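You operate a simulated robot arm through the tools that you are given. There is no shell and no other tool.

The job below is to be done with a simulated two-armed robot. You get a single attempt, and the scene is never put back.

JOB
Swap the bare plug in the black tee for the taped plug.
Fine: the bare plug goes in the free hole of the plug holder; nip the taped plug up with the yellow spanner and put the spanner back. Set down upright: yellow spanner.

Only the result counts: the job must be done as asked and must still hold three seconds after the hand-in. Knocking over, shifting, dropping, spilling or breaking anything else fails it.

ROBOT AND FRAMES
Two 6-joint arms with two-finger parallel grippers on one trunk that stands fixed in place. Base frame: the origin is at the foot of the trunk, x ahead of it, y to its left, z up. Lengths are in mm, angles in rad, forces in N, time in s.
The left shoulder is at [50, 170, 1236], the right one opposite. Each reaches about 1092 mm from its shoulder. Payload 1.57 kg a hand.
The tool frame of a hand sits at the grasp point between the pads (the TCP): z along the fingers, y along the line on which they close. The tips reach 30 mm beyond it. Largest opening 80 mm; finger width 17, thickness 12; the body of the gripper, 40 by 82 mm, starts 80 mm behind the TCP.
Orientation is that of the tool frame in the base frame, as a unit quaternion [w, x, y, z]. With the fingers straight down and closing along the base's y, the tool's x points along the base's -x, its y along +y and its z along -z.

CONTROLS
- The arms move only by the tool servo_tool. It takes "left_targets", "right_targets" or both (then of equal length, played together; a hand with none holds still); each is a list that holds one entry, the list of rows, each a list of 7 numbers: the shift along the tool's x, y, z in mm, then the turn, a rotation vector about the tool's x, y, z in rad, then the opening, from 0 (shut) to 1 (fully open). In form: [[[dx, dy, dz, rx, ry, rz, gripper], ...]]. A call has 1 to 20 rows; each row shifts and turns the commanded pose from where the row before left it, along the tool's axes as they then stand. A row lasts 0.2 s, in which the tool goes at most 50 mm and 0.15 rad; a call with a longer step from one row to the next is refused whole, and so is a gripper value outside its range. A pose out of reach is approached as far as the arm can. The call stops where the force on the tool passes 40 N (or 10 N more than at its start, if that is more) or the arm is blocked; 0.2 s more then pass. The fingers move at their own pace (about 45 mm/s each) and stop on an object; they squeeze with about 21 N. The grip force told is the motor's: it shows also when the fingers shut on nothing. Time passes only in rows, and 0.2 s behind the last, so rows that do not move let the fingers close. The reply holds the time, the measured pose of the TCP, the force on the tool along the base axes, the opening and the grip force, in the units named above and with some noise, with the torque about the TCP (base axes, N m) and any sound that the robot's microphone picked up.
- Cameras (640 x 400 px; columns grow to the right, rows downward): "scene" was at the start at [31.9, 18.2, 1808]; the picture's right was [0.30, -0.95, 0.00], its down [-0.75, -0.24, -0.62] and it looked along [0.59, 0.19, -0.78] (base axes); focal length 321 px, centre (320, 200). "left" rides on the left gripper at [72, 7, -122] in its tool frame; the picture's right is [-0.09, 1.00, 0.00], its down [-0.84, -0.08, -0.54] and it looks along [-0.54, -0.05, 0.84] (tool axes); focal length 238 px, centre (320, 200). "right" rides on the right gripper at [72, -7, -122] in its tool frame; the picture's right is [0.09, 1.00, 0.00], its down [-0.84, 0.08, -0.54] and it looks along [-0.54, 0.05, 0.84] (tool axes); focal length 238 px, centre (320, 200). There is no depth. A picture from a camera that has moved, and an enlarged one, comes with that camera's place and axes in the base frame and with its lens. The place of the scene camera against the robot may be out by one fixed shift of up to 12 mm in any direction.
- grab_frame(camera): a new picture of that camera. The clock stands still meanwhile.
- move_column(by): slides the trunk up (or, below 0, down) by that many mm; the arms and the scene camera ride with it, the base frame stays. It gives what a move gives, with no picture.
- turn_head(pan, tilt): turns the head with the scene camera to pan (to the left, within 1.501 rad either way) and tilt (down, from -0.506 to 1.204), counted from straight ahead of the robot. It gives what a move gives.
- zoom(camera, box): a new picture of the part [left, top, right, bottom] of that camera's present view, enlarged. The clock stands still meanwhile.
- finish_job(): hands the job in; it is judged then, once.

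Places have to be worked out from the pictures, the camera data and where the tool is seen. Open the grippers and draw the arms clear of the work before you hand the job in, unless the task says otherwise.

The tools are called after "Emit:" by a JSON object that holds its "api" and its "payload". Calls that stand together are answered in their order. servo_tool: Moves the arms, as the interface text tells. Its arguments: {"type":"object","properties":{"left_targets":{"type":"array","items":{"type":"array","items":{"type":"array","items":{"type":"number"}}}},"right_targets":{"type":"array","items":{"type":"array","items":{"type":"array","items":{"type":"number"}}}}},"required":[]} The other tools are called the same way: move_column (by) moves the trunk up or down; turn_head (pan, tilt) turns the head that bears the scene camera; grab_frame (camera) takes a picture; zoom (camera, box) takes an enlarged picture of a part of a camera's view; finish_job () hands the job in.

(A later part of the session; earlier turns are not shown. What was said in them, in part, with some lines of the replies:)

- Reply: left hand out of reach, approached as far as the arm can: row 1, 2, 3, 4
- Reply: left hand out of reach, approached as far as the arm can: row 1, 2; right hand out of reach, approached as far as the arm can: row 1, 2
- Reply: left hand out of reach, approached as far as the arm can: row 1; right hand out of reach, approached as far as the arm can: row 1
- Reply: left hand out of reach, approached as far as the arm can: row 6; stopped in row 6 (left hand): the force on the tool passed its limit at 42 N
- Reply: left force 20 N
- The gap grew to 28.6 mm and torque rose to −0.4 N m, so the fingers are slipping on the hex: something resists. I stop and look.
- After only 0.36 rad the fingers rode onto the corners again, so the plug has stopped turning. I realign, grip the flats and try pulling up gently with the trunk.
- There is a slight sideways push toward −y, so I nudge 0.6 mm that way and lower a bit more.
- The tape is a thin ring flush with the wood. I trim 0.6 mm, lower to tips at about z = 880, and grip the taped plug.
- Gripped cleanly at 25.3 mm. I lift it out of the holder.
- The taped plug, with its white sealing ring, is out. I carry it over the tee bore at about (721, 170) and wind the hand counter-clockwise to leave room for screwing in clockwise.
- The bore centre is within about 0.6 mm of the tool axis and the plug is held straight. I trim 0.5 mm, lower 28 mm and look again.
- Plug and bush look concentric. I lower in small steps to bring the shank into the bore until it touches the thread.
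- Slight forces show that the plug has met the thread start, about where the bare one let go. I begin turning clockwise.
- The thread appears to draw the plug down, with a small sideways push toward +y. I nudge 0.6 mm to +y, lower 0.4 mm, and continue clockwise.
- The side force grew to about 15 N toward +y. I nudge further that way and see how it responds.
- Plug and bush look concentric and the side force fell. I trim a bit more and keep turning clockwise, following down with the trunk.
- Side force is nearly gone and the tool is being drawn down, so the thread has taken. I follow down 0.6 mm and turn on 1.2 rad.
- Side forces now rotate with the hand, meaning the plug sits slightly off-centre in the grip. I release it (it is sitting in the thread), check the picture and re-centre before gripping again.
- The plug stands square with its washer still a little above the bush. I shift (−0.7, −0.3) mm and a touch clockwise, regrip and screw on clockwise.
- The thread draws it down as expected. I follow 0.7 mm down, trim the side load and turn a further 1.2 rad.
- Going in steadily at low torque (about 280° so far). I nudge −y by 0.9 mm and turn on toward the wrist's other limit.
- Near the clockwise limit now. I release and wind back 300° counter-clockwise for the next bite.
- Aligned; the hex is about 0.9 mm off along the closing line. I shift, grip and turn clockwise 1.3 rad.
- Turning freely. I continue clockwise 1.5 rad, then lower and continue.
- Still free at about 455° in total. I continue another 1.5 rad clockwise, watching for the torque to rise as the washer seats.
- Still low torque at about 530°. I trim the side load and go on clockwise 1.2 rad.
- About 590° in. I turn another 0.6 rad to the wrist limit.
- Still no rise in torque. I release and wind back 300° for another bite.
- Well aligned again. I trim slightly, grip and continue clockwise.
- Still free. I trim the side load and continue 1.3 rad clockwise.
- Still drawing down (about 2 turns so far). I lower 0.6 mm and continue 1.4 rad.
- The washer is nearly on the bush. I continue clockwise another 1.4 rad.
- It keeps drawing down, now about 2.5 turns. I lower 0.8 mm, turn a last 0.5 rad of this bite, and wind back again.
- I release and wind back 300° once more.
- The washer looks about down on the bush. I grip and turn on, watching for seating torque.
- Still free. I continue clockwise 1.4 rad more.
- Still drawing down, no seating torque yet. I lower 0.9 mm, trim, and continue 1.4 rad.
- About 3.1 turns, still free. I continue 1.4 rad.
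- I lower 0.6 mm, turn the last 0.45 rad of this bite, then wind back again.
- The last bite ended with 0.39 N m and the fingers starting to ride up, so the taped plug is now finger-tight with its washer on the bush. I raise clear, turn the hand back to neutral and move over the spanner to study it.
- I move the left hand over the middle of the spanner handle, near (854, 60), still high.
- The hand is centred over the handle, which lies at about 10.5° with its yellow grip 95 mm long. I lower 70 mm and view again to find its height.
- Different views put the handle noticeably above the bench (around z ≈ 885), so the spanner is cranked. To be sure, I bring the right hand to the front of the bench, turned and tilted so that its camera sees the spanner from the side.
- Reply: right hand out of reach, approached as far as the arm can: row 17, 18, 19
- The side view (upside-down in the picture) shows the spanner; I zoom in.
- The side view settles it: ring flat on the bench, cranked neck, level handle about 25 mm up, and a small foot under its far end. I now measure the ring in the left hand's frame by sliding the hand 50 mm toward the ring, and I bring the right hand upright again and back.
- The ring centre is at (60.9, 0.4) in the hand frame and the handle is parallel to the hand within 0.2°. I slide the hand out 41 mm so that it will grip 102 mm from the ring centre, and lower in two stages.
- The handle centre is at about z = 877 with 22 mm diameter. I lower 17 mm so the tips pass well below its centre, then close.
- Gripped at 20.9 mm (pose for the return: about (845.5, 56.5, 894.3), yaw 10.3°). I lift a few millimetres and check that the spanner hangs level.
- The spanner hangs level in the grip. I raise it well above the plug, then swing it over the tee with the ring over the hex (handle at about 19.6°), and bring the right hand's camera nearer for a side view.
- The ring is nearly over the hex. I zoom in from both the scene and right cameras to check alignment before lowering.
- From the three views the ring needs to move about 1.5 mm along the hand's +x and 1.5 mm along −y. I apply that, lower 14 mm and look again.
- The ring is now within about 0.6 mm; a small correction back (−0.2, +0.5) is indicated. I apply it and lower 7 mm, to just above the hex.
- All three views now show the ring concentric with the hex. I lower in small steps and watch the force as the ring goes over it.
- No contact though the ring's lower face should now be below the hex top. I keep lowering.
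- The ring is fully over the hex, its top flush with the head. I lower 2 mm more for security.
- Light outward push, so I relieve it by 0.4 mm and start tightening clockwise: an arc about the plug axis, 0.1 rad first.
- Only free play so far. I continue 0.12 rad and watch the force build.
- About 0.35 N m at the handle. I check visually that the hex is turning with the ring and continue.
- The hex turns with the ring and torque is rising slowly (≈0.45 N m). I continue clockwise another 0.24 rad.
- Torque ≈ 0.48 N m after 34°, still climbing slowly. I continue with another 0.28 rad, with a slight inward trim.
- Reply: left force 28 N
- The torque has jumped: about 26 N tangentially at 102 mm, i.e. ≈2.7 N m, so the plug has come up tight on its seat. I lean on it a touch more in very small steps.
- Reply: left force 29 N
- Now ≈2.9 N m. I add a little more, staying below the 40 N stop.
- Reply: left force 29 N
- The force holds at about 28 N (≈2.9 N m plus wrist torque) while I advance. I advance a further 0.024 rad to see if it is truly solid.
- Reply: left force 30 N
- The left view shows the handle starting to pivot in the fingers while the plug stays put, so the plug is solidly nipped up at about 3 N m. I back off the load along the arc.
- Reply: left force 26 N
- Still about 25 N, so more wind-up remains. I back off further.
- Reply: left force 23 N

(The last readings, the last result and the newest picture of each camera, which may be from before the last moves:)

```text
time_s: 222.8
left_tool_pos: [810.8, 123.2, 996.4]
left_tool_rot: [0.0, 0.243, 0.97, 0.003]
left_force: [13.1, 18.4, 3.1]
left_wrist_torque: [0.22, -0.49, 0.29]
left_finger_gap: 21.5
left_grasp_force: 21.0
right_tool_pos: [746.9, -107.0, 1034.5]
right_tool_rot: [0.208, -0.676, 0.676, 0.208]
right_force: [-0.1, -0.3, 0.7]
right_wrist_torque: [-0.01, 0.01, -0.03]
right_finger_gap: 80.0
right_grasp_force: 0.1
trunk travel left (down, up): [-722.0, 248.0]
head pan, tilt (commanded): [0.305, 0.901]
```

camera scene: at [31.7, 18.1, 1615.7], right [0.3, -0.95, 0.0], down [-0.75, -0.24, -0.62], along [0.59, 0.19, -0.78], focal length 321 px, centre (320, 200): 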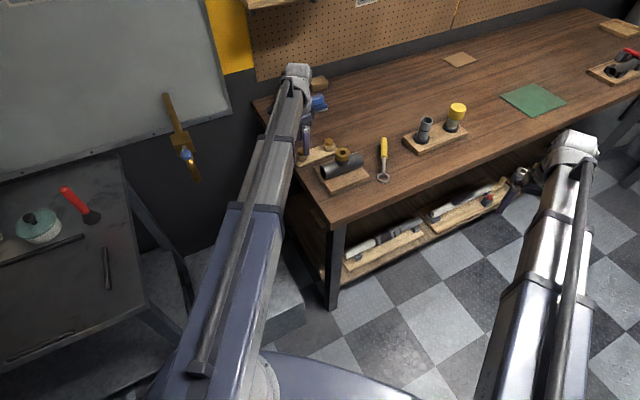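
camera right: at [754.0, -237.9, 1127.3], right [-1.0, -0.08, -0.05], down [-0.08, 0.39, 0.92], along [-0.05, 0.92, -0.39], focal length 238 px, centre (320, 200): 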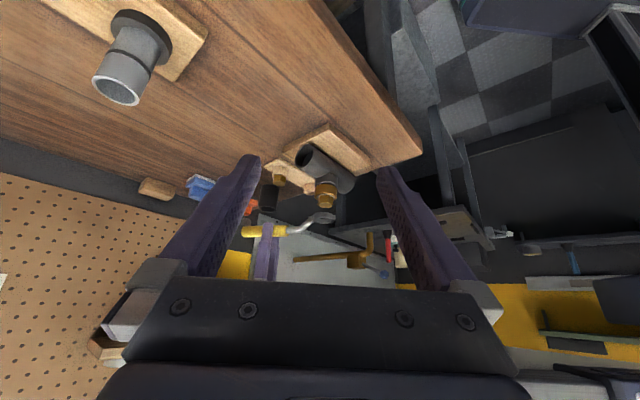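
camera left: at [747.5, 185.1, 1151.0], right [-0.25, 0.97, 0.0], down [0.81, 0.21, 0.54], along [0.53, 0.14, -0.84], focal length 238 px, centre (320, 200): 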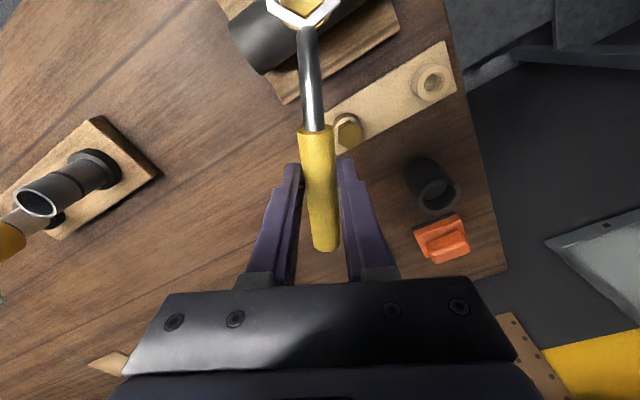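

The load falls off gradually, like a soft spring. I check with the right camera that the tee and its board have not moved on the bench.

Emit:
{"api": "zoom", "payload": {"camera": "right", "box": [300, 175, 360, 220]}}

Emit:
{"api": "zoom", "payload": {"camera": "right", "box": [260, 110, 420, 210]}}

Emit:
{"api": "grab_frame", "payload": {"camera": "right"}}

```text
8.89 times, centred on (330, 198) of right
camera zoom: at [754.5, -236.1, 1093.2], right [-1.0, -0.08, -0.05], down [-0.08, 0.39, 0.92], along [-0.05, 0.92, -0.39], focal length 2119 px, centre (231, 222)
```

zoom: 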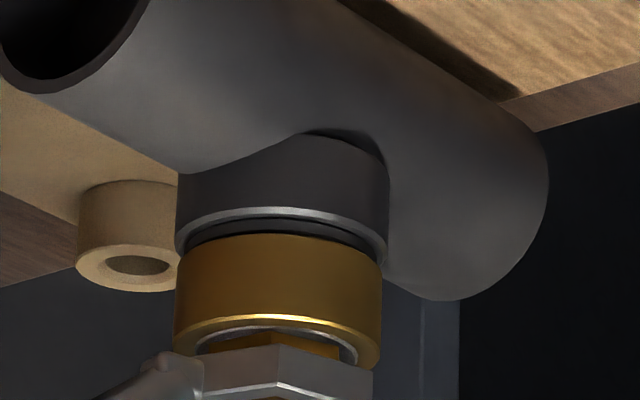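

```text
4.00 times, centred on (340, 160) of right
camera zoom: at [754.5, -236.1, 1093.2], right [-1.0, -0.08, -0.05], down [-0.08, 0.39, 0.92], along [-0.05, 0.92, -0.39], focal length 953 px, centre (240, 360)
```

zoom: 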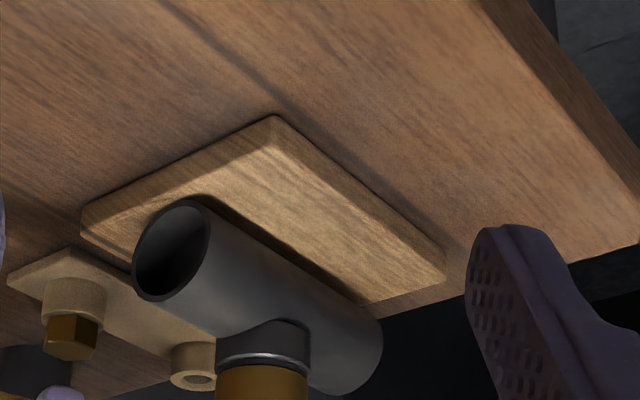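

```text
taken
camera right: at [754.5, -236.1, 1093.2], right [-1.0, -0.08, -0.05], down [-0.08, 0.39, 0.92], along [-0.05, 0.92, -0.39], focal length 238 px, centre (320, 200)
```

right: 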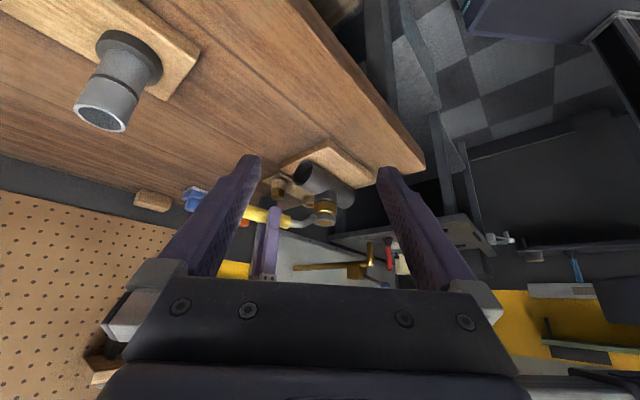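

Tee, board and holder have not moved; the give is in the plug's seat itself. I keep easing off until the load is gone.

Emit:
{"api": "servo_tool", "payload": {"left_targets": [[[0.02, 2.04, 0, 0, 0, -0.02, 0], [0.02, 2.04, 0, 0, 0, -0.02, 0], [0.02, 2.04, 0, 0, 0, -0.02, 0], [0, 0, 0, 0, 0, 0, 0]]]}}

```text
time_s: 223.8
left_tool_pos: [813.3, 127.7, 996.8]
left_tool_rot: [-0.001, 0.214, 0.977, 0.003]
left_force: [7.2, 16.0, -0.2]
left_wrist_torque: [0.06, -0.49, 0.17]
left_finger_gap: 21.1
left_grasp_force: 21.1
right_tool_pos: [748.0, -107.8, 1035.7]
right_tool_rot: [-0.208, 0.676, -0.675, -0.209]
right_force: [0.2, -0.1, 0.0]
right_wrist_torque: [0.0, -0.01, -0.01]
right_finger_gap: 80.0
right_grasp_force: 0.0
trunk travel left (down, up): [-722.0, 248.0]
head pan, tilt (commanded): [0.305, 0.901]
```

I look at the handle's angle in the fingers to separate grip wind-up from plug rotation.

Emit:
{"api": "zoom", "payload": {"camera": "left", "box": [240, 125, 400, 260]}}

Emit:
{"api": "zoom", "payload": {"camera": "left", "box": [220, 0, 420, 125]}}

```text
2.96 times, centred on (320, 192) of left
camera zoom: at [750.8, 161.6, 1116.8], right [0.5, 0.87, 0.0], down [0.73, -0.42, 0.54], along [0.47, -0.27, -0.84], focal length 706 px, centre (320, 222)
```

zoom: 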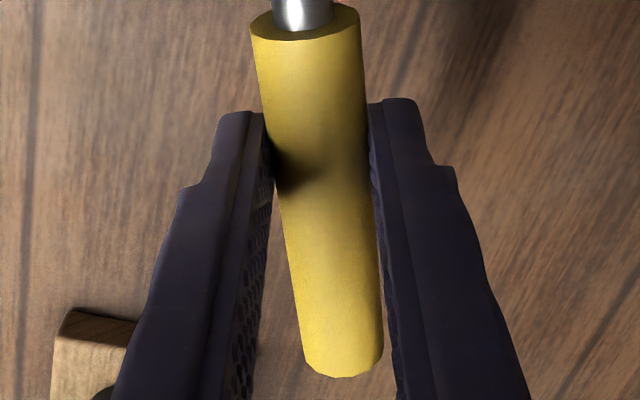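

```text
3.20 times, centred on (320, 62) of left
camera zoom: at [750.8, 161.6, 1116.8], right [0.5, 0.87, 0.0], down [0.73, -0.42, 0.54], along [0.47, -0.27, -0.84], focal length 763 px, centre (320, 640)
```

zoom: 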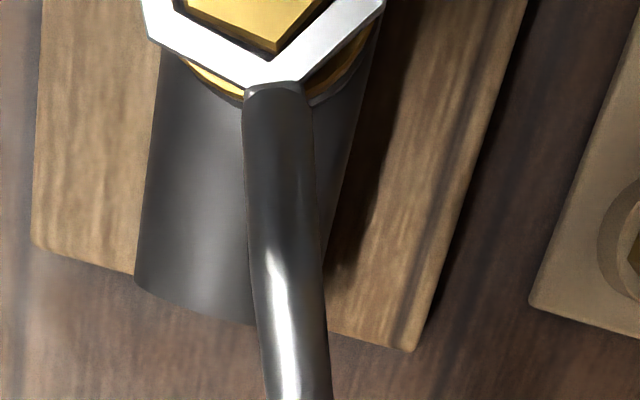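

The handle and plug spring back together as I ease off. I continue until there is no load.

Emit:
{"api": "servo_tool", "payload": {"left_targets": [[[0.02, 2.04, 0, 0, 0, -0.02, 0], [0.02, 2.04, 0, 0, 0, -0.02, 0], [0.02, 2.04, 0, 0, 0, -0.02, 0], [0, 0, 0, 0, 0, 0, 0]]]}}

Emit:
{"api": "servo_tool", "payload": {"left_targets": [[[0.02, 2.04, 0, 0, 0, -0.02, 0], [0.02, 2.04, 0, 0, 0, -0.02, 0], [0.02, 2.04, 0, 0, 0, -0.02, 0], [0, 0, 0, 0, 0, 0, 0]]]}}

```text
time_s: 224.8
left_tool_pos: [814.6, 132.0, 995.9]
left_tool_rot: [0.001, 0.185, 0.983, 0.002]
left_force: [3.7, 12.8, 0.7]
left_wrist_torque: [0.04, -0.35, 0.08]
left_finger_gap: 21.2
left_grasp_force: 21.4
right_tool_pos: [748.1, -107.7, 1035.1]
right_tool_rot: [0.208, -0.676, 0.676, 0.207]
right_force: [-1.0, -0.4, 0.5]
right_wrist_torque: [-0.01, -0.01, 0.03]
right_finger_gap: 80.1
right_grasp_force: 0.0
trunk travel left (down, up): [-722.0, 248.0]
head pan, tilt (commanded): [0.305, 0.901]
```

```text
time_s: 225.8
left_tool_pos: [816.4, 137.2, 995.9]
left_tool_rot: [0.0, 0.156, 0.988, 0.001]
left_force: [1.2, 9.7, -1.9]
left_wrist_torque: [-0.05, -0.36, -0.02]
left_finger_gap: 21.2
left_grasp_force: 21.2
right_tool_pos: [747.6, -108.0, 1034.4]
right_tool_rot: [0.207, -0.676, 0.677, 0.207]
right_force: [0.3, 0.1, 0.3]
right_wrist_torque: [0.02, -0.03, -0.03]
right_finger_gap: 80.1
right_grasp_force: 0.1
trunk travel left (down, up): [-722.0, 248.0]
head pan, tilt (commanded): [0.305, 0.901]
```

Zero load would come at about −13°, so the seat behaves like a stiff spring of about 10 N m/rad and the plug is home. To be sure it is properly nipped I lean on it once more, up to somewhat below the 40 N limit.

Emit:
{"api": "servo_tool", "payload": {"left_targets": [[[0.08, -4.08, 0, 0, 0, 0.04, 0], [0.08, -4.08, 0, 0, 0, 0.04, 0], [0.08, -4.08, 0, 0, 0, 0.04, 0], [0.08, -4.08, 0, 0, 0, 0.04, 0], [0.08, -4.08, 0, 0, 0, 0.04, 0], [0.08, -4.08, 0, 0, 0, 0.04, 0], [0.04, -3.06, 0, 0, 0, 0.03, 0], [0, 0, 0, 0, 0, 0, 0]]]}}

```text
time_s: 227.6
left_tool_pos: [805.2, 116.8, 996.3]
left_tool_rot: [0.0, 0.287, 0.958, 0.005]
left_force: [17.3, 24.1, 7.9]
left_wrist_torque: [0.63, -0.17, 0.26]
left_finger_gap: 21.9
left_grasp_force: 20.6
right_tool_pos: [748.1, -106.7, 1034.8]
right_tool_rot: [-0.207, 0.677, -0.675, -0.209]
right_force: [0.3, -0.4, 0.1]
right_wrist_torque: [-0.01, 0.03, 0.03]
right_finger_gap: 80.1
right_grasp_force: 0.0
trunk travel left (down, up): [-722.0, 248.0]
head pan, tilt (commanded): [0.305, 0.901]
```

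About 30 N (3.2 N m). I add 0.05 rad more in small steps.

Emit:
{"api": "servo_tool", "payload": {"left_targets": [[[0.02, -2.04, 0, 0, 0, 0.02, 0], [0.02, -2.04, 0, 0, 0, 0.02, 0], [0.02, -1.02, 0, 0, 0, 0.01, 0], [0, 0, 0, 0, 0, 0, 0]]]}}

```text
time_s: 228.6
left_tool_pos: [803.1, 112.8, 994.9]
left_tool_rot: [0.001, 0.311, 0.95, 0.005]
left_force: [23.0, 25.5, 9.3]
left_wrist_torque: [0.62, -0.23, 0.29]
left_finger_gap: 21.8
left_grasp_force: 20.7
right_tool_pos: [747.0, -107.1, 1033.3]
right_tool_rot: [-0.207, 0.676, -0.676, -0.208]
right_force: [-0.1, 0.3, 0.3]
right_wrist_torque: [-0.01, 0.0, -0.01]
right_finger_gap: 79.9
right_grasp_force: 0.1
trunk travel left (down, up): [-722.0, 248.0]
head pan, tilt (commanded): [0.305, 0.901]
```

≈3.8 N m reached and held; that is well nipped. Now I ease right back off to the unloaded angle.

Emit:
{"api": "servo_tool", "payload": {"left_targets": [[[0.08, 4.08, 0, 0, 0, -0.04, 0], [0.08, 4.08, 0, 0, 0, -0.04, 0], [0.08, 4.08, 0, 0, 0, -0.04, 0], [0.08, 4.08, 0, 0, 0, -0.04, 0], [0.08, 4.08, 0, 0, 0, -0.04, 0], [0.08, 4.08, 0, 0, 0, -0.04, 0], [0.08, 4.08, 0, 0, 0, -0.04, 0], [0.08, 4.08, 0, 0, 0, -0.04, 0], [0.08, 4.08, 0, 0, 0, -0.04, 0], [0, 0, 0, 0, 0, 0, 0]]]}}

```text
time_s: 230.8
left_tool_pos: [817.4, 139.5, 995.5]
left_tool_rot: [-0.001, 0.136, 0.991, 0.002]
left_force: [4.2, 5.6, 0.4]
left_wrist_torque: [-0.08, -0.33, -0.09]
left_finger_gap: 21.2
left_grasp_force: 21.3
right_tool_pos: [746.6, -107.3, 1033.5]
right_tool_rot: [0.208, -0.676, 0.676, 0.207]
right_force: [-0.2, -0.1, 1.1]
right_wrist_torque: [0.0, 0.03, 0.0]
right_finger_gap: 80.0
right_grasp_force: 0.0
trunk travel left (down, up): [-722.0, 248.0]
head pan, tilt (commanded): [0.305, 0.901]
```

Small residual load left. I back off another 0.06 rad to sit in the free play.

Emit:
{"api": "servo_tool", "payload": {"left_targets": [[[-0.1, 3.06, 0, 0, 0, -0.03, 0], [-0.1, 3.06, 0, 0, 0, -0.03, 0], [0, 0, 0, 0, 0, 0, 0]]]}}

```text
time_s: 231.6
left_tool_pos: [818.5, 146.7, 996.6]
left_tool_rot: [0.0, 0.106, 0.994, 0.002]
left_force: [2.3, 1.0, 0.9]
left_wrist_torque: [-0.17, -0.33, -0.11]
left_finger_gap: 21.1
left_grasp_force: 21.5
right_tool_pos: [745.8, -109.4, 1034.5]
right_tool_rot: [-0.208, 0.676, -0.676, -0.209]
right_force: [0.0, -0.2, -0.1]
right_wrist_torque: [0.0, 0.05, -0.02]
right_finger_gap: 79.8
right_grasp_force: 0.1
trunk travel left (down, up): [-722.0, 248.0]
head pan, tilt (commanded): [0.305, 0.901]
```

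Loads are now negligible. I lift the ring off the hex in small steps.

Emit:
{"api": "move_column", "payload": {"by": 3}}

Emit:
{"api": "move_column", "payload": {"by": 4}}

```text
time_s: 232.1
left_tool_pos: [818.6, 147.1, 1000.7]
left_tool_rot: [0.0, 0.107, 0.994, 0.003]
left_force: [1.2, 0.1, -1.1]
left_wrist_torque: [0.0, 0.02, 0.02]
left_finger_gap: 21.4
left_grasp_force: 21.2
right_tool_pos: [747.2, -108.9, 1038.1]
right_tool_rot: [0.209, -0.675, 0.676, 0.208]
right_force: [1.4, -0.1, 0.3]
right_wrist_torque: [0.02, 0.0, 0.01]
right_finger_gap: 79.8
right_grasp_force: 0.1
trunk travel left (down, up): [-725.0, 245.0]
head pan, tilt (commanded): [0.305, 0.901]
```

```text
time_s: 232.6
left_tool_pos: [819.3, 148.2, 1003.7]
left_tool_rot: [0.0, 0.107, 0.994, 0.003]
left_force: [0.1, 0.0, -1.7]
left_wrist_torque: [0.0, 0.07, -0.02]
left_finger_gap: 21.5
left_grasp_force: 20.6
right_tool_pos: [746.6, -108.5, 1040.9]
right_tool_rot: [0.209, -0.675, 0.676, 0.208]
right_force: [0.4, 0.1, 0.1]
right_wrist_torque: [0.01, -0.01, 0.03]
right_finger_gap: 80.0
right_grasp_force: 0.0
trunk travel left (down, up): [-729.0, 241.0]
head pan, tilt (commanded): [0.305, 0.901]
```

The ring slides free without resistance. I raise well clear and look at the plug and at the spanner in the hand.

Emit:
{"api": "move_column", "payload": {"by": 27}}

Emit:
{"api": "zoom", "payload": {"camera": "right", "box": [260, 150, 400, 245]}}

Emit:
{"api": "grab_frame", "payload": {"camera": "left"}}

Emit:
{"api": "zoom", "payload": {"camera": "left", "box": [240, 125, 400, 260]}}

Emit:
{"api": "zoom", "payload": {"camera": "scene", "box": [310, 130, 410, 195]}}

```text
time_s: 233.3
left_tool_pos: [818.1, 146.9, 1031.2]
left_tool_rot: [0.001, 0.107, 0.994, 0.003]
left_force: [0.1, 0.2, -1.0]
left_wrist_torque: [0.03, 0.0, 0.01]
left_finger_gap: 20.9
left_grasp_force: 21.0
right_tool_pos: [747.5, -109.8, 1069.4]
right_tool_rot: [0.209, -0.675, 0.676, 0.208]
right_force: [-0.4, 0.4, 0.0]
right_wrist_torque: [0.01, 0.03, 0.01]
right_finger_gap: 80.0
right_grasp_force: 0.1
trunk travel left (down, up): [-756.0, 214.0]
head pan, tilt (commanded): [0.305, 0.901]
```

```text
4.21 times, centred on (330, 198) of right
camera zoom: at [754.0, -237.6, 1127.3], right [-1.0, -0.08, -0.05], down [-0.08, 0.39, 0.92], along [-0.05, 0.92, -0.39], focal length 1004 px, centre (278, 210)
```

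zoom: 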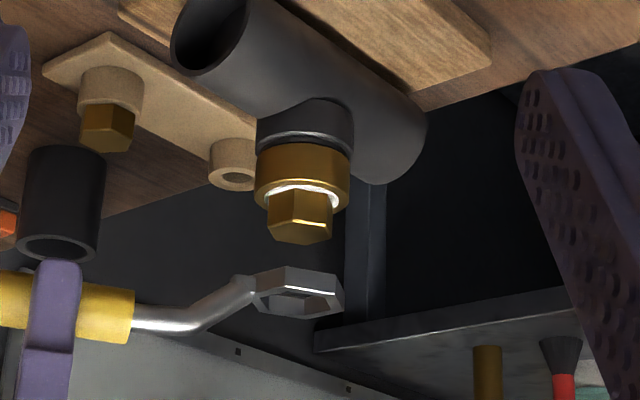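

```text
taken
camera left: at [750.9, 166.8, 1151.1], right [0.3, 0.95, 0.01], down [0.8, -0.25, 0.54], along [0.52, -0.16, -0.84], focal length 238 px, centre (320, 200)
```

left: 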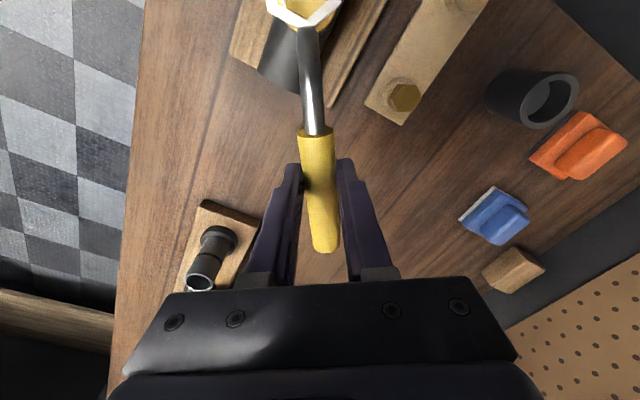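

```text
2.96 times, centred on (320, 192) of left
camera zoom: at [750.9, 166.8, 1151.1], right [0.3, 0.95, 0.01], down [0.8, -0.25, 0.54], along [0.52, -0.16, -0.84], focal length 706 px, centre (320, 222)
```

zoom: 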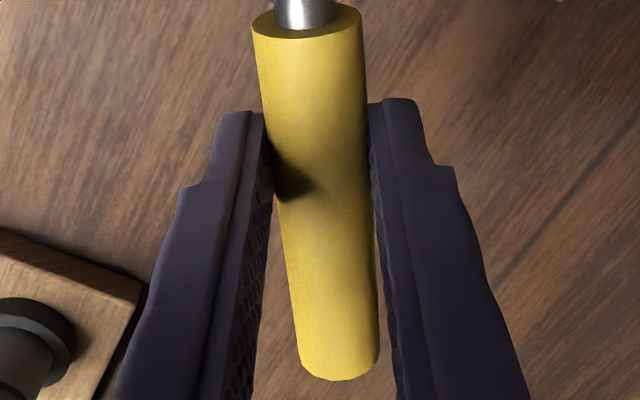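

```text
6.15 times, centred on (360, 162) of scene
camera zoom: at [32.4, 18.2, 1712.6], right [0.3, -0.95, 0.0], down [-0.75, -0.24, -0.62], along [0.59, 0.19, -0.78], focal length 1977 px, centre (74, 431)
```

zoom: 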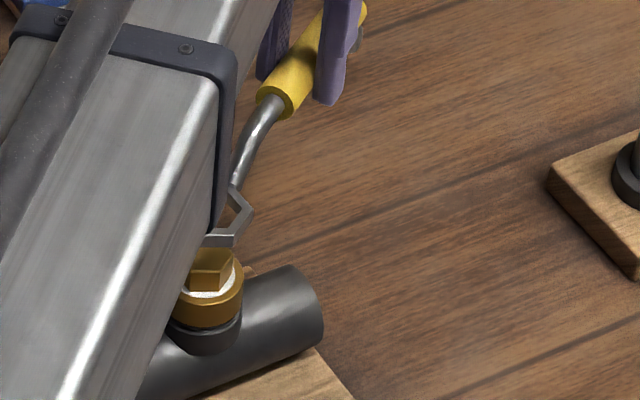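

The plug is seated and the spanner still sits straight in the fingers. I retrace the moves to the pick-up place: turn back 0.395 rad, translate, and return the right hand's camera to its earlier side view so that pictures can be compared.

Emit:
{"api": "servo_tool", "payload": {"left_targets": [[[0, 0, 0, 0, 0, -0.1317, 0], [0, 0, 0, 0, 0, -0.1317, 0], [0, 0, 0, 0, 0, -0.1316, 0], [-2.95, -31.1, 0, 0, 0, 0, 0], [-2.95, -31.1, 0, 0, 0, 0, 0], [-2.95, -31.1, 0, 0, 0, 0, 0], [0, 0, 0, 0, 0, 0, 0]]], "right_targets": [[[28.9, -13.25, -19.8, 0, 0, 0, 1], [28.9, -13.25, -19.8, 0, 0, 0, 1], [28.9, -13.25, -19.8, 0, 0, 0, 1], [28.9, -13.25, -19.8, 0, 0, 0, 1], [0, 0, 0, 0, 0, 0, 1], [0, 0, 0, 0, 0, 0, 1], [0, 0, 0, 0, 0, 0, 1]]]}}

Emit:
{"api": "move_column", "payload": {"by": -100}}

Emit:
{"api": "zoom", "payload": {"camera": "right", "box": [230, 170, 390, 270]}}

Emit:
{"api": "grab_frame", "payload": {"camera": "left"}}

```text
time_s: 234.9
left_tool_pos: [845.6, 58.2, 1031.4]
left_tool_rot: [0.002, -0.092, 0.996, 0.003]
left_force: [0.2, 0.9, -0.9]
left_wrist_torque: [-0.02, -0.02, -0.03]
left_finger_gap: 20.9
left_grasp_force: 21.0
right_tool_pos: [797.7, -247.2, 1067.1]
right_tool_rot: [-0.209, 0.676, -0.675, -0.209]
right_force: [0.2, 0.5, -0.8]
right_wrist_torque: [-0.03, 0.03, -0.01]
right_finger_gap: 79.7
right_grasp_force: 0.0
trunk travel left (down, up): [-756.0, 214.0]
head pan, tilt (commanded): [0.305, 0.901]
```

```text
time_s: 236.3
left_tool_pos: [846.6, 58.1, 930.4]
left_tool_rot: [0.001, -0.092, 0.996, 0.003]
left_force: [0.4, -1.0, -1.9]
left_wrist_torque: [0.02, -0.01, 0.01]
left_finger_gap: 21.0
left_grasp_force: 20.5
right_tool_pos: [798.1, -248.9, 968.6]
right_tool_rot: [-0.208, 0.676, -0.675, -0.209]
right_force: [-0.3, 0.2, 0.3]
right_wrist_torque: [-0.02, 0.01, 0.0]
right_finger_gap: 79.9
right_grasp_force: 0.1
trunk travel left (down, up): [-656.0, 314.0]
head pan, tilt (commanded): [0.305, 0.901]
```

```text
4.00 times, centred on (310, 220) of right
camera zoom: at [805.4, -377.1, 1027.5], right [-1.0, -0.08, -0.05], down [-0.08, 0.39, 0.92], along [-0.05, 0.92, -0.39], focal length 953 px, centre (360, 120)
```

zoom: 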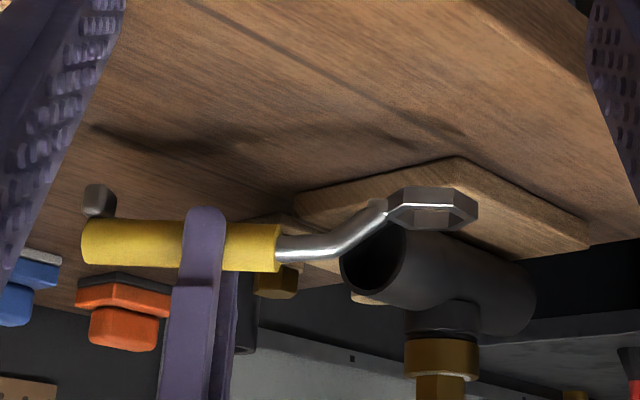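

```text
taken
camera left: at [774.7, 48.9, 1051.2], right [-0.09, 1.0, 0.0], down [0.84, 0.07, 0.54], along [0.54, 0.05, -0.84], focal length 238 px, centre (320, 200)
```

left: 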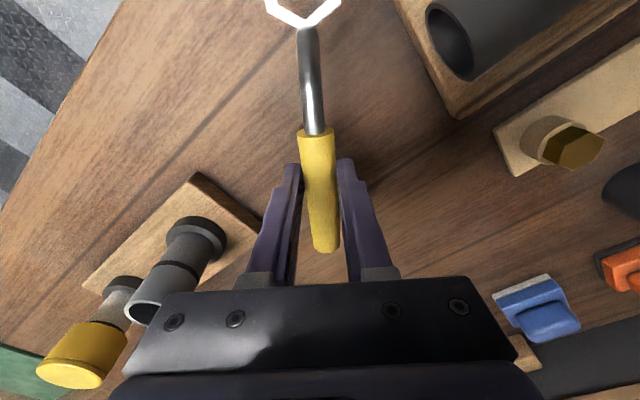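

Compared with the lift picture the spanner has slipped only 1–2 mm in the grip and is tipped about 1° ring-up. I lower to a few millimetres above the bench and compare with the pick-up view.

Emit:
{"api": "move_column", "payload": {"by": -30}}

Emit:
{"api": "grab_frame", "payload": {"camera": "left"}}

Emit:
{"api": "zoom", "payload": {"camera": "right", "box": [230, 170, 390, 270]}}

```text
time_s: 237.0
left_tool_pos: [846.2, 58.4, 900.1]
left_tool_rot: [0.002, -0.092, 0.996, 0.003]
left_force: [0.5, -0.4, -0.3]
left_wrist_torque: [0.03, 0.0, 0.0]
left_finger_gap: 21.1
left_grasp_force: 21.5
right_tool_pos: [798.2, -247.7, 938.8]
right_tool_rot: [-0.209, 0.676, -0.676, -0.208]
right_force: [0.1, 0.4, 0.3]
right_wrist_torque: [0.02, -0.05, -0.02]
right_finger_gap: 80.1
right_grasp_force: 0.0
trunk travel left (down, up): [-626.0, 344.0]
head pan, tilt (commanded): [0.305, 0.901]
```

```text
taken
camera left: at [774.7, 48.9, 1021.2], right [-0.09, 1.0, 0.0], down [0.84, 0.07, 0.54], along [0.54, 0.05, -0.84], focal length 238 px, centre (320, 200)
```

left: 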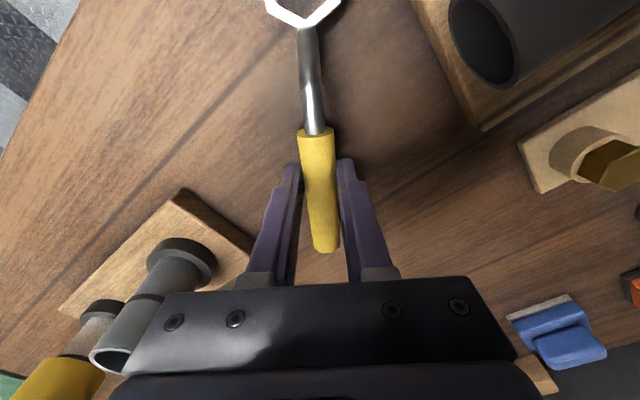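

```text
4.00 times, centred on (310, 220) of right
camera zoom: at [805.4, -377.1, 997.5], right [-1.0, -0.08, -0.05], down [-0.08, 0.39, 0.92], along [-0.05, 0.92, -0.39], focal length 953 px, centre (360, 120)
```

zoom: 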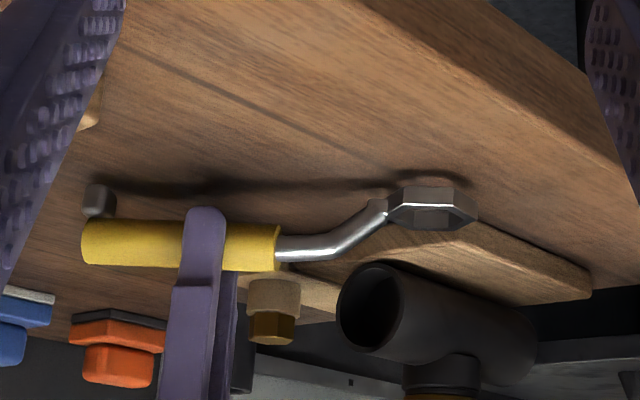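

The hand is about 0.9 mm off in x and y from the pick-up pose and the spanner slid 1.4 mm outward, so I shift (2.4, −0.7) in the tool frame and lower gently until the bench takes the weight.

Emit:
{"api": "servo_tool", "payload": {"left_targets": [[[2.4, -0.7, 0, 0, 0, 0, 0], [0, 0, 0, 0, 0, 0, 0]]]}}

Emit:
{"api": "move_column", "payload": {"by": -4}}

Emit:
{"api": "move_column", "payload": {"by": -1}}

Emit:
{"api": "move_column", "payload": {"by": -1}}

```text
time_s: 237.6
left_tool_pos: [844.8, 56.2, 899.6]
left_tool_rot: [0.001, -0.092, 0.996, 0.002]
left_force: [-0.7, -0.5, -0.9]
left_wrist_torque: [0.01, 0.0, 0.02]
left_finger_gap: 21.2
left_grasp_force: 20.6
right_tool_pos: [798.5, -247.5, 938.1]
right_tool_rot: [-0.209, 0.676, -0.675, -0.209]
right_force: [-0.1, 0.1, -0.5]
right_wrist_torque: [0.01, -0.02, 0.02]
right_finger_gap: 80.2
right_grasp_force: 0.0
trunk travel left (down, up): [-626.0, 344.0]
head pan, tilt (commanded): [0.305, 0.901]
```

```text
time_s: 238.1
left_tool_pos: [844.2, 56.3, 896.2]
left_tool_rot: [0.002, -0.091, 0.996, 0.004]
left_force: [0.1, 0.5, -0.8]
left_wrist_torque: [0.01, 0.01, 0.02]
left_finger_gap: 21.3
left_grasp_force: 20.3
right_tool_pos: [799.4, -249.0, 933.7]
right_tool_rot: [-0.208, 0.676, -0.676, -0.208]
right_force: [-0.4, 0.6, 0.2]
right_wrist_torque: [-0.02, -0.02, -0.02]
right_finger_gap: 80.1
right_grasp_force: 0.0
trunk travel left (down, up): [-622.0, 348.0]
head pan, tilt (commanded): [0.305, 0.901]
```

```text
time_s: 238.7
left_tool_pos: [843.0, 55.5, 895.5]
left_tool_rot: [0.001, -0.092, 0.996, 0.003]
left_force: [0.7, 0.4, -1.6]
left_wrist_torque: [-0.02, 0.0, -0.02]
left_finger_gap: 21.2
left_grasp_force: 20.7
right_tool_pos: [798.4, -248.1, 931.8]
right_tool_rot: [0.208, -0.676, 0.676, 0.209]
right_force: [0.3, 0.0, 0.6]
right_wrist_torque: [0.01, 0.0, -0.01]
right_finger_gap: 80.1
right_grasp_force: 0.0
trunk travel left (down, up): [-621.0, 349.0]
head pan, tilt (commanded): [0.305, 0.901]
```

```text
time_s: 239.2
left_tool_pos: [843.7, 56.4, 894.5]
left_tool_rot: [0.001, -0.092, 0.996, 0.004]
left_force: [-0.1, 0.8, -0.7]
left_wrist_torque: [0.02, -0.03, 0.0]
left_finger_gap: 21.5
left_grasp_force: 21.5
right_tool_pos: [799.3, -247.5, 932.8]
right_tool_rot: [0.209, -0.675, 0.676, 0.209]
right_force: [0.2, 0.2, 0.1]
right_wrist_torque: [-0.01, 0.03, -0.03]
right_finger_gap: 79.8
right_grasp_force: 0.0
trunk travel left (down, up): [-620.0, 350.0]
head pan, tilt (commanded): [0.305, 0.901]
```

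At the pick-up height there is no clear contact yet. I lower by half millimetres.

Emit:
{"api": "move_column", "payload": {"by": -0.6}}

Emit:
{"api": "move_column", "payload": {"by": -0.6}}

Emit:
{"api": "zoom", "payload": {"camera": "right", "box": [240, 180, 350, 235]}}

```text
time_s: 239.7
left_tool_pos: [844.5, 56.3, 893.3]
left_tool_rot: [0.002, -0.092, 0.996, 0.001]
left_force: [0.5, 0.2, 5.9]
left_wrist_torque: [0.01, -0.44, 0.0]
left_finger_gap: 21.1
left_grasp_force: 21.3
right_tool_pos: [797.3, -247.9, 932.3]
right_tool_rot: [0.209, -0.675, 0.676, 0.208]
right_force: [-0.8, -0.7, -0.5]
right_wrist_torque: [-0.01, -0.02, -0.02]
right_finger_gap: 80.0
right_grasp_force: 0.1
trunk travel left (down, up): [-619.0, 351.0]
head pan, tilt (commanded): [0.305, 0.901]
```

```text
time_s: 240.2
left_tool_pos: [844.2, 56.6, 892.8]
left_tool_rot: [0.001, -0.092, 0.996, 0.003]
left_force: [0.9, -0.2, 6.5]
left_wrist_torque: [0.12, -0.6, 0.0]
left_finger_gap: 21.2
left_grasp_force: 21.4
right_tool_pos: [797.8, -247.8, 932.2]
right_tool_rot: [-0.208, 0.676, -0.675, -0.209]
right_force: [0.1, 0.0, 0.2]
right_wrist_torque: [0.05, 0.0, 0.0]
right_finger_gap: 79.7
right_grasp_force: 0.1
trunk travel left (down, up): [-619.0, 351.0]
head pan, tilt (commanded): [0.305, 0.901]
```

```text
5.82 times, centred on (295, 208) of right
camera zoom: at [805.0, -377.1, 990.7], right [-1.0, -0.08, -0.05], down [-0.08, 0.39, 0.92], along [-0.05, 0.92, -0.39], focal length 1387 px, centre (466, 156)
```

zoom: 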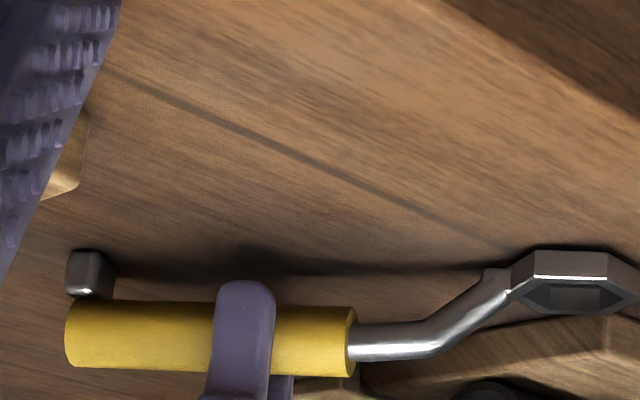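

The foot has touched first (torque shows it) and the spanner is pivoting level in the grip. I lower a little more until the ring is down too.

Emit:
{"api": "move_column", "payload": {"by": -0.7}}

Emit:
{"api": "move_column", "payload": {"by": -0.7}}

Emit:
{"api": "zoom", "payload": {"camera": "right", "box": [240, 180, 350, 235]}}

```text
time_s: 240.7
left_tool_pos: [843.9, 56.2, 892.8]
left_tool_rot: [0.001, -0.092, 0.996, 0.003]
left_force: [0.8, 1.4, 6.9]
left_wrist_torque: [0.09, -0.5, -0.03]
left_finger_gap: 20.9
left_grasp_force: 20.5
right_tool_pos: [798.5, -247.5, 931.4]
right_tool_rot: [-0.209, 0.676, -0.676, -0.208]
right_force: [0.1, -0.2, -0.3]
right_wrist_torque: [-0.02, 0.03, -0.01]
right_finger_gap: 79.8
right_grasp_force: 0.0
trunk travel left (down, up): [-618.0, 352.0]
head pan, tilt (commanded): [0.305, 0.901]
```

```text
time_s: 241.2
left_tool_pos: [843.2, 56.5, 893.2]
left_tool_rot: [0.001, -0.092, 0.996, 0.004]
left_force: [0.5, 0.0, 10.7]
left_wrist_torque: [0.07, -0.13, 0.04]
left_finger_gap: 21.0
left_grasp_force: 21.2
right_tool_pos: [798.3, -248.7, 931.1]
right_tool_rot: [-0.209, 0.676, -0.676, -0.208]
right_force: [0.6, 0.1, -0.7]
right_wrist_torque: [0.0, -0.01, 0.0]
right_finger_gap: 80.1
right_grasp_force: 0.2
trunk travel left (down, up): [-617.0, 353.0]
head pan, tilt (commanded): [0.305, 0.901]
```

```text
5.82 times, centred on (295, 208) of right
camera zoom: at [804.8, -377.1, 989.5], right [-1.0, -0.08, -0.05], down [-0.08, 0.39, 0.92], along [-0.05, 0.92, -0.39], focal length 1387 px, centre (466, 156)
```

zoom: 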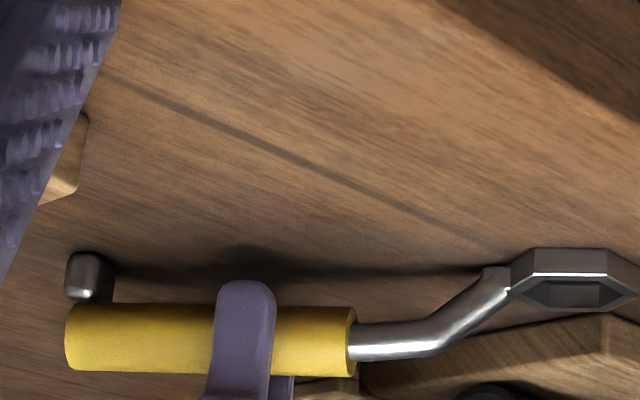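

Now the force has risen with almost no torque: ring and foot both rest on the bench. I relieve the pressure by 0.7 mm and open the fingers.

Emit:
{"api": "move_column", "payload": {"by": 0.7}}

Emit:
{"api": "servo_tool", "payload": {"left_targets": [[[0, 0, 0, 0, 0, 0, 0.32], [0, 0, 0, 0, 0, 0, 0.4], [0, 0, 0, 0, 0, 0, 0.5], [0, 0, 0, 0, 0, 0, 0.65], [0, 0, 0, 0, 0, 0, 0.65]]]}}

Emit:
{"api": "zoom", "payload": {"camera": "right", "box": [230, 170, 390, 270]}}

Emit:
{"api": "grab_frame", "payload": {"camera": "left"}}

```text
time_s: 241.7
left_tool_pos: [844.3, 55.8, 891.7]
left_tool_rot: [0.001, -0.091, 0.996, 0.003]
left_force: [-0.8, 0.0, 1.1]
left_wrist_torque: [0.01, -0.12, 0.04]
left_finger_gap: 21.1
left_grasp_force: 20.9
right_tool_pos: [797.5, -247.8, 931.1]
right_tool_rot: [0.209, -0.675, 0.676, 0.208]
right_force: [-0.3, 0.4, -0.7]
right_wrist_torque: [-0.01, 0.01, 0.01]
right_finger_gap: 79.8
right_grasp_force: 0.0
trunk travel left (down, up): [-618.0, 352.0]
head pan, tilt (commanded): [0.305, 0.901]
```

```text
time_s: 242.9
left_tool_pos: [844.3, 56.6, 893.3]
left_tool_rot: [0.001, -0.091, 0.996, 0.003]
left_force: [-0.2, 0.4, -1.0]
left_wrist_torque: [0.02, -0.03, -0.03]
left_finger_gap: 52.0
left_grasp_force: 0.0
right_tool_pos: [798.3, -248.3, 929.6]
right_tool_rot: [0.209, -0.675, 0.676, 0.209]
right_force: [0.0, -0.1, -0.7]
right_wrist_torque: [0.02, -0.02, -0.01]
right_finger_gap: 80.0
right_grasp_force: 0.1
trunk travel left (down, up): [-618.0, 352.0]
head pan, tilt (commanded): [0.305, 0.901]
```

```text
4.00 times, centred on (310, 220) of right
camera zoom: at [805.5, -377.1, 989.5], right [-1.0, -0.08, -0.05], down [-0.08, 0.39, 0.92], along [-0.05, 0.92, -0.39], focal length 953 px, centre (360, 120)
```

zoom: 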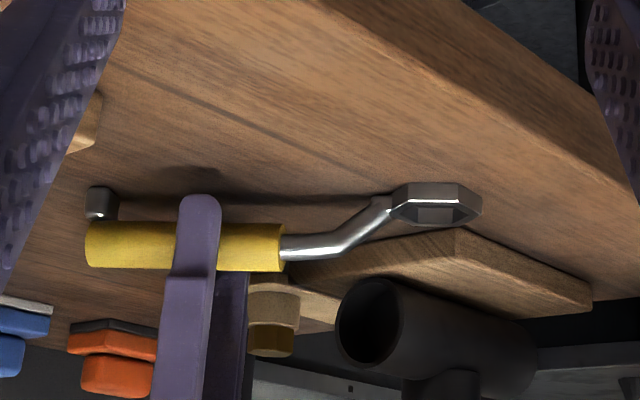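

```text
taken
camera left: at [773.0, 47.6, 1013.3], right [-0.09, 1.0, 0.0], down [0.84, 0.07, 0.54], along [0.54, 0.05, -0.84], focal length 238 px, centre (320, 200)
```

left: 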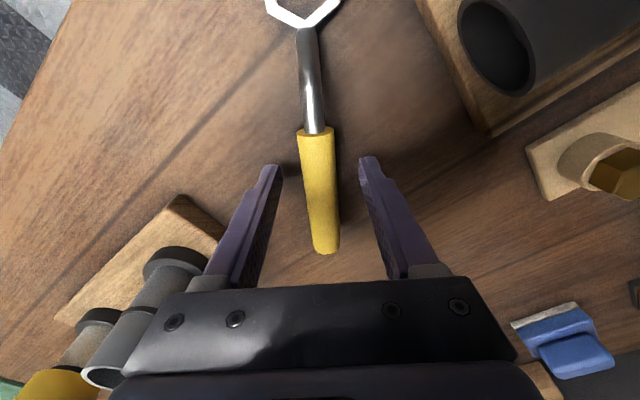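

The spanner rests flat on its ring and foot at its old place. I raise the hands clear and inspect everything.

Emit:
{"api": "move_column", "payload": {"by": 140}}

Emit:
{"api": "grab_frame", "payload": {"camera": "left"}}

Emit:
{"api": "grab_frame", "payload": {"camera": "scene"}}

Emit:
{"api": "zoom", "payload": {"camera": "right", "box": [230, 150, 390, 250]}}

```text
time_s: 244.6
left_tool_pos: [844.9, 56.9, 1031.7]
left_tool_rot: [0.0, -0.091, 0.996, 0.003]
left_force: [0.5, 0.2, -0.4]
left_wrist_torque: [0.05, 0.03, -0.01]
left_finger_gap: 52.3
left_grasp_force: 0.0
right_tool_pos: [799.0, -247.6, 1070.1]
right_tool_rot: [0.209, -0.675, 0.676, 0.209]
right_force: [0.3, 0.4, 0.2]
right_wrist_torque: [-0.01, 0.01, -0.03]
right_finger_gap: 80.1
right_grasp_force: 0.1
trunk travel left (down, up): [-758.0, 212.0]
head pan, tilt (commanded): [0.305, 0.901]
```

```text
taken
camera left: at [773.1, 47.5, 1153.1], right [-0.09, 1.0, 0.0], down [0.84, 0.07, 0.54], along [0.54, 0.05, -0.84], focal length 238 px, centre (320, 200)
```

left: 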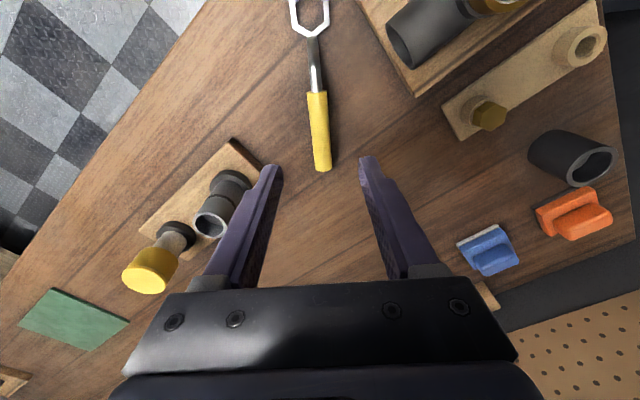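

```text
taken
camera scene: at [32.1, 18.1, 1714.7], right [0.3, -0.95, 0.0], down [-0.75, -0.24, -0.62], along [0.59, 0.19, -0.78], focal length 321 px, centre (320, 200)
```

scene: 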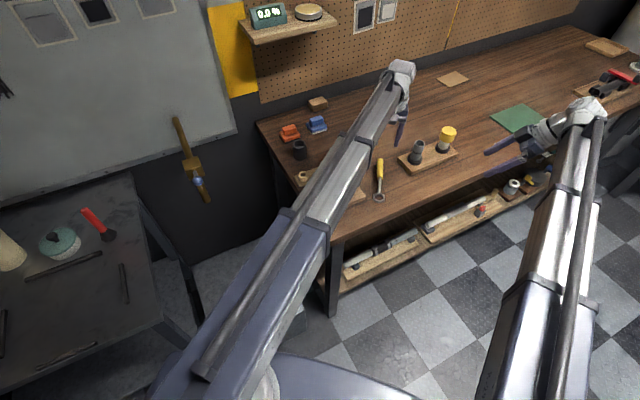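

```text
4.00 times, centred on (310, 200) of right
camera zoom: at [805.6, -377.1, 1129.4], right [-1.0, -0.08, -0.05], down [-0.08, 0.39, 0.92], along [-0.05, 0.92, -0.39], focal length 953 px, centre (360, 200)
```

zoom: 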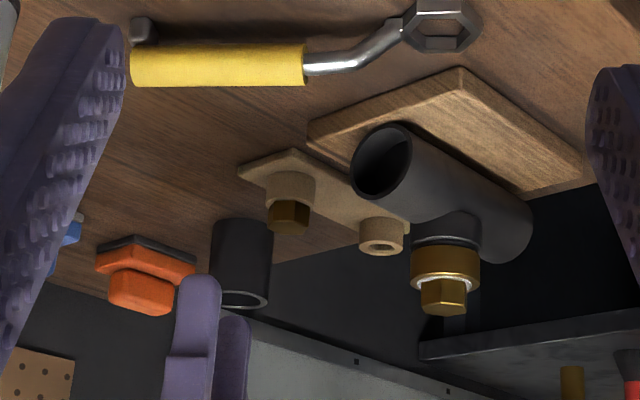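

Everything looks in place. There is a small display on the shelf; I check it and take a closer look at the plug and the holder.

Emit:
{"api": "zoom", "payload": {"camera": "scene", "box": [230, 0, 350, 60]}}

Emit:
{"api": "zoom", "payload": {"camera": "scene", "box": [340, 140, 400, 210]}}

Emit:
{"api": "zoom", "payload": {"camera": "right", "box": [315, 195, 365, 235]}}

```text
5.33 times, centred on (290, 30) of scene
camera zoom: at [32.1, 18.1, 1714.7], right [0.3, -0.95, 0.0], down [-0.75, -0.24, -0.62], along [0.59, 0.19, -0.78], focal length 1713 px, centre (480, 1107)
```

zoom: 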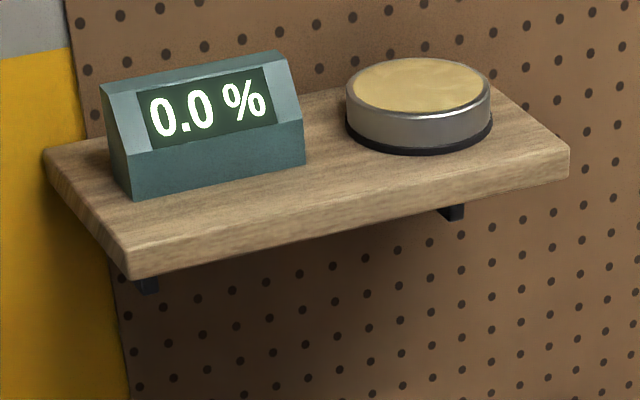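

```text
5.71 times, centred on (370, 175) of scene
camera zoom: at [32.1, 18.1, 1714.7], right [0.3, -0.95, 0.0], down [-0.75, -0.24, -0.62], along [0.59, 0.19, -0.78], focal length 1836 px, centre (34, 343)
```

zoom: 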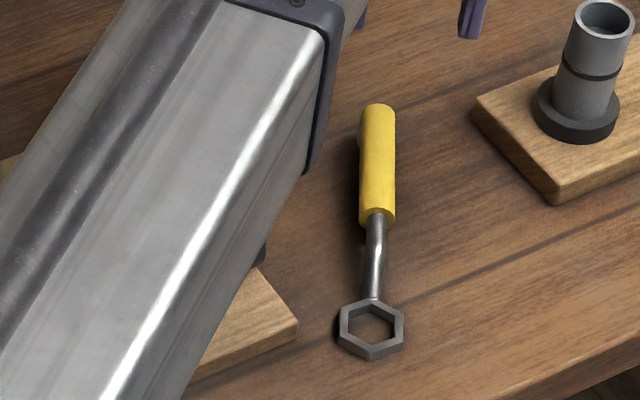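

```text
10.00 times, centred on (340, 215) of right
camera zoom: at [805.6, -377.1, 1129.4], right [-1.0, -0.08, -0.05], down [-0.08, 0.39, 0.92], along [-0.05, 0.92, -0.39], focal length 2384 px, centre (120, 50)
```

zoom: 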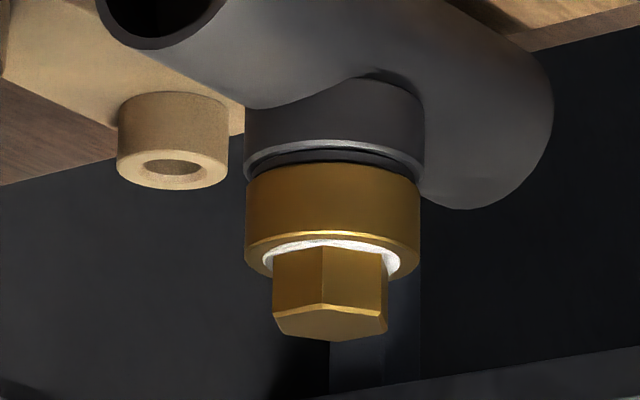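

The display is just a scale on the shelf. The taped plug sits down on its washer, the bare plug is in the holder and the spanner is back. I raise the trunk, straighten the right hand and draw both arms back to about their starting places.

Emit:
{"api": "move_column", "payload": {"by": 95}}

Emit:
{"api": "servo_tool", "payload": {"left_targets": [[[12.15, 41.3, 0, 0, 0, 0, 0.8], [12.15, 41.3, 0, 0, 0, 0, 1], [12.15, 41.3, 0, 0, 0, 0, 1], [12.15, 41.3, 0, 0, 0, 0, 1], [12.15, 41.3, 0, 0, 0, 0, 1], [12.15, 41.3, 0, 0, 0, 0, 1], [12.15, 41.3, 0, 0, 0, 0, 1], [12.15, 41.3, 0, 0, 0, 0, 1], [12.15, 41.3, 0, 0, 0, 0, 1], [12.15, 41.3, 0, 0, 0, 0, 1], [0, 0, 0, 0, 0, 0.09, 1], [0, 0, 0, 0, 0, 0.09, 1], [0, 0, 0, 0, 0, 0, 1], [0, 0, 0, 0, 0, 0, 1], [0, 0, 0, 0, 0, 0, 1]]], "right_targets": [[[0, 0, 0, 0, 0.15, 0, 1], [0, 0, 0, 0, 0.15, 0, 1], [0, 0, 0, 0, 0.15, 0, 1], [0, 0, 0, 0, 0.15, 0, 1], [0, 0, 0, 0, 0, 0.1427, 1], [0, 0, 0, 0, 0, 0.1427, 1], [0, 0, 0, 0, 0, 0.1427, 1], [0, 0, 0, 0, 0, 0.1427, 1], [0, 0, 0, 0, 0, 0.1427, 1], [0, 0, 0, 0, 0, 0.1427, 1], [0, 0, 0, 0, 0, 0.1427, 1], [0, 0, 0, 0, 0, 0.1427, 1], [0, 0, 0, 0, 0, 0.1427, 1], [0, 0, 0, 0, 0, 0.1427, 1], [0, 0, 0, 0, 0, 0.1427, 1]]]}}

Emit:
{"api": "grab_frame", "payload": {"camera": "scene"}}

Emit:
{"api": "zoom", "payload": {"camera": "scene", "box": [270, 110, 470, 235]}}

Emit:
{"api": "grab_frame", "payload": {"camera": "left"}}

```text
time_s: 245.9
left_tool_pos: [843.7, 57.4, 1127.8]
left_tool_rot: [0.001, -0.091, 0.996, 0.003]
left_force: [-0.3, 0.2, -0.2]
left_wrist_torque: [0.0, -0.02, 0.01]
left_finger_gap: 51.9
left_grasp_force: 0.1
right_tool_pos: [798.4, -248.3, 1164.4]
right_tool_rot: [0.208, -0.676, 0.676, 0.208]
right_force: [0.7, -0.1, 0.4]
right_wrist_torque: [0.01, -0.03, 0.04]
right_finger_gap: 79.9
right_grasp_force: 0.0
trunk travel left (down, up): [-853.0, 117.0]
head pan, tilt (commanded): [0.305, 0.901]
```

```text
time_s: 249.1
left_tool_pos: [651.4, 439.4, 1126.7]
left_tool_rot: [0.001, -0.001, 1.0, 0.003]
left_force: [0.0, -0.5, 0.7]
left_wrist_torque: [0.0, 0.05, 0.02]
left_finger_gap: 79.9
left_grasp_force: 0.0
right_tool_pos: [798.5, -249.1, 1127.2]
right_tool_rot: [0.0, 0.001, 1.0, -0.001]
right_force: [-0.8, 0.3, 0.6]
right_wrist_torque: [-0.01, 0.02, -0.03]
right_finger_gap: 79.7
right_grasp_force: 0.0
right hand out of reach, approached as far as the arm can: row 1, 2, 3
trunk travel left (down, up): [-853.0, 117.0]
head pan, tilt (commanded): [0.305, 0.901]
```

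```text
taken
camera scene: at [32.0, 18.1, 1809.8], right [0.3, -0.95, 0.0], down [-0.75, -0.24, -0.62], along [0.59, 0.19, -0.78], focal length 321 px, centre (320, 200)
```

scene: 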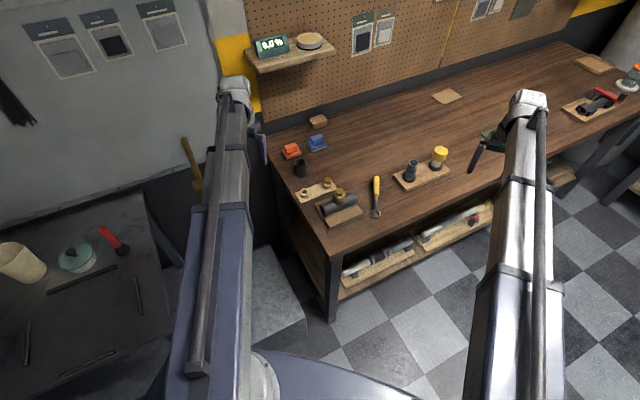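

```text
3.20 times, centred on (370, 172) of scene
camera zoom: at [32.0, 18.1, 1809.8], right [0.3, -0.95, 0.0], down [-0.75, -0.24, -0.62], along [0.59, 0.19, -0.78], focal length 1028 px, centre (160, 288)
```

zoom: 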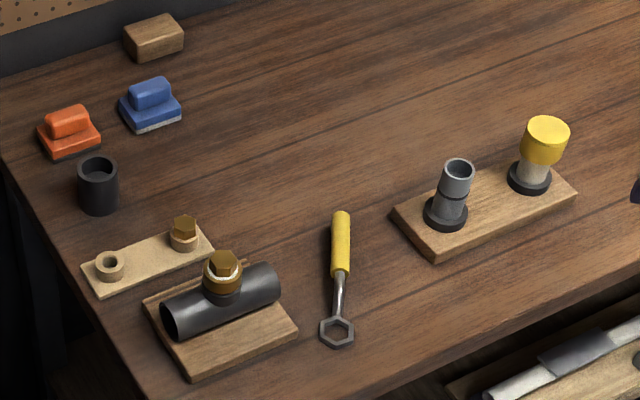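

```text
taken
camera left: at [578.5, 443.2, 1248.3], right [0.09, 1.0, 0.01], down [0.84, -0.08, 0.54], along [0.54, -0.04, -0.84], focal length 238 px, centre (320, 200)
```

left: 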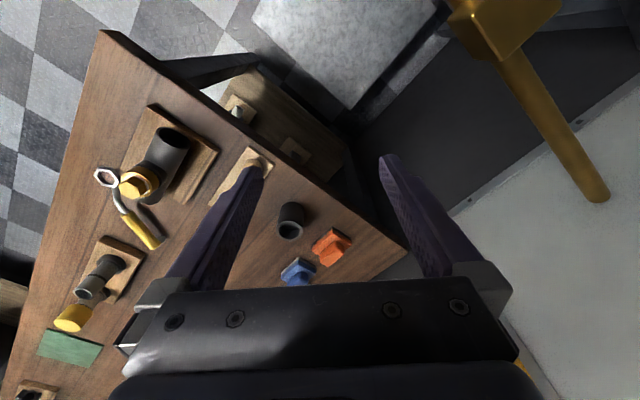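

Compared with the first picture the tee, boards and spanner are all where they were. The taped plug is in the tee, the bare plug stands in the formerly free hole, and both hands are open and clear, so I hand the job in.

Emit:
{"api": "finish_job", "payload": {}}

```text
The job is handed in.
```

I swapped the plugs and handed the job in. I don't have the verdict, so whether it passed is not confirmed.

- **Taped plug:** it is screwed into the black tee with its washer down on the brass bush. I nipped it up with the yellow spanner to about 3.8 N m. The seat is springy: the plug turned back a little as I eased off and stopped at the bottom of its thread. No sound or reading confirmed that it counts as tight.
- **Bare plug:** it is out of the tee and seated in the hole of the plug holder that was free.
- **Yellow spanner:** it is back where it lay, right way up, with its ring and foot flat on the bench.
- **Everything else:** in the final pictures the tee, its board, the plug holder and the other items on the bench look unmoved. Both grippers are open and the arms are clear of the work.
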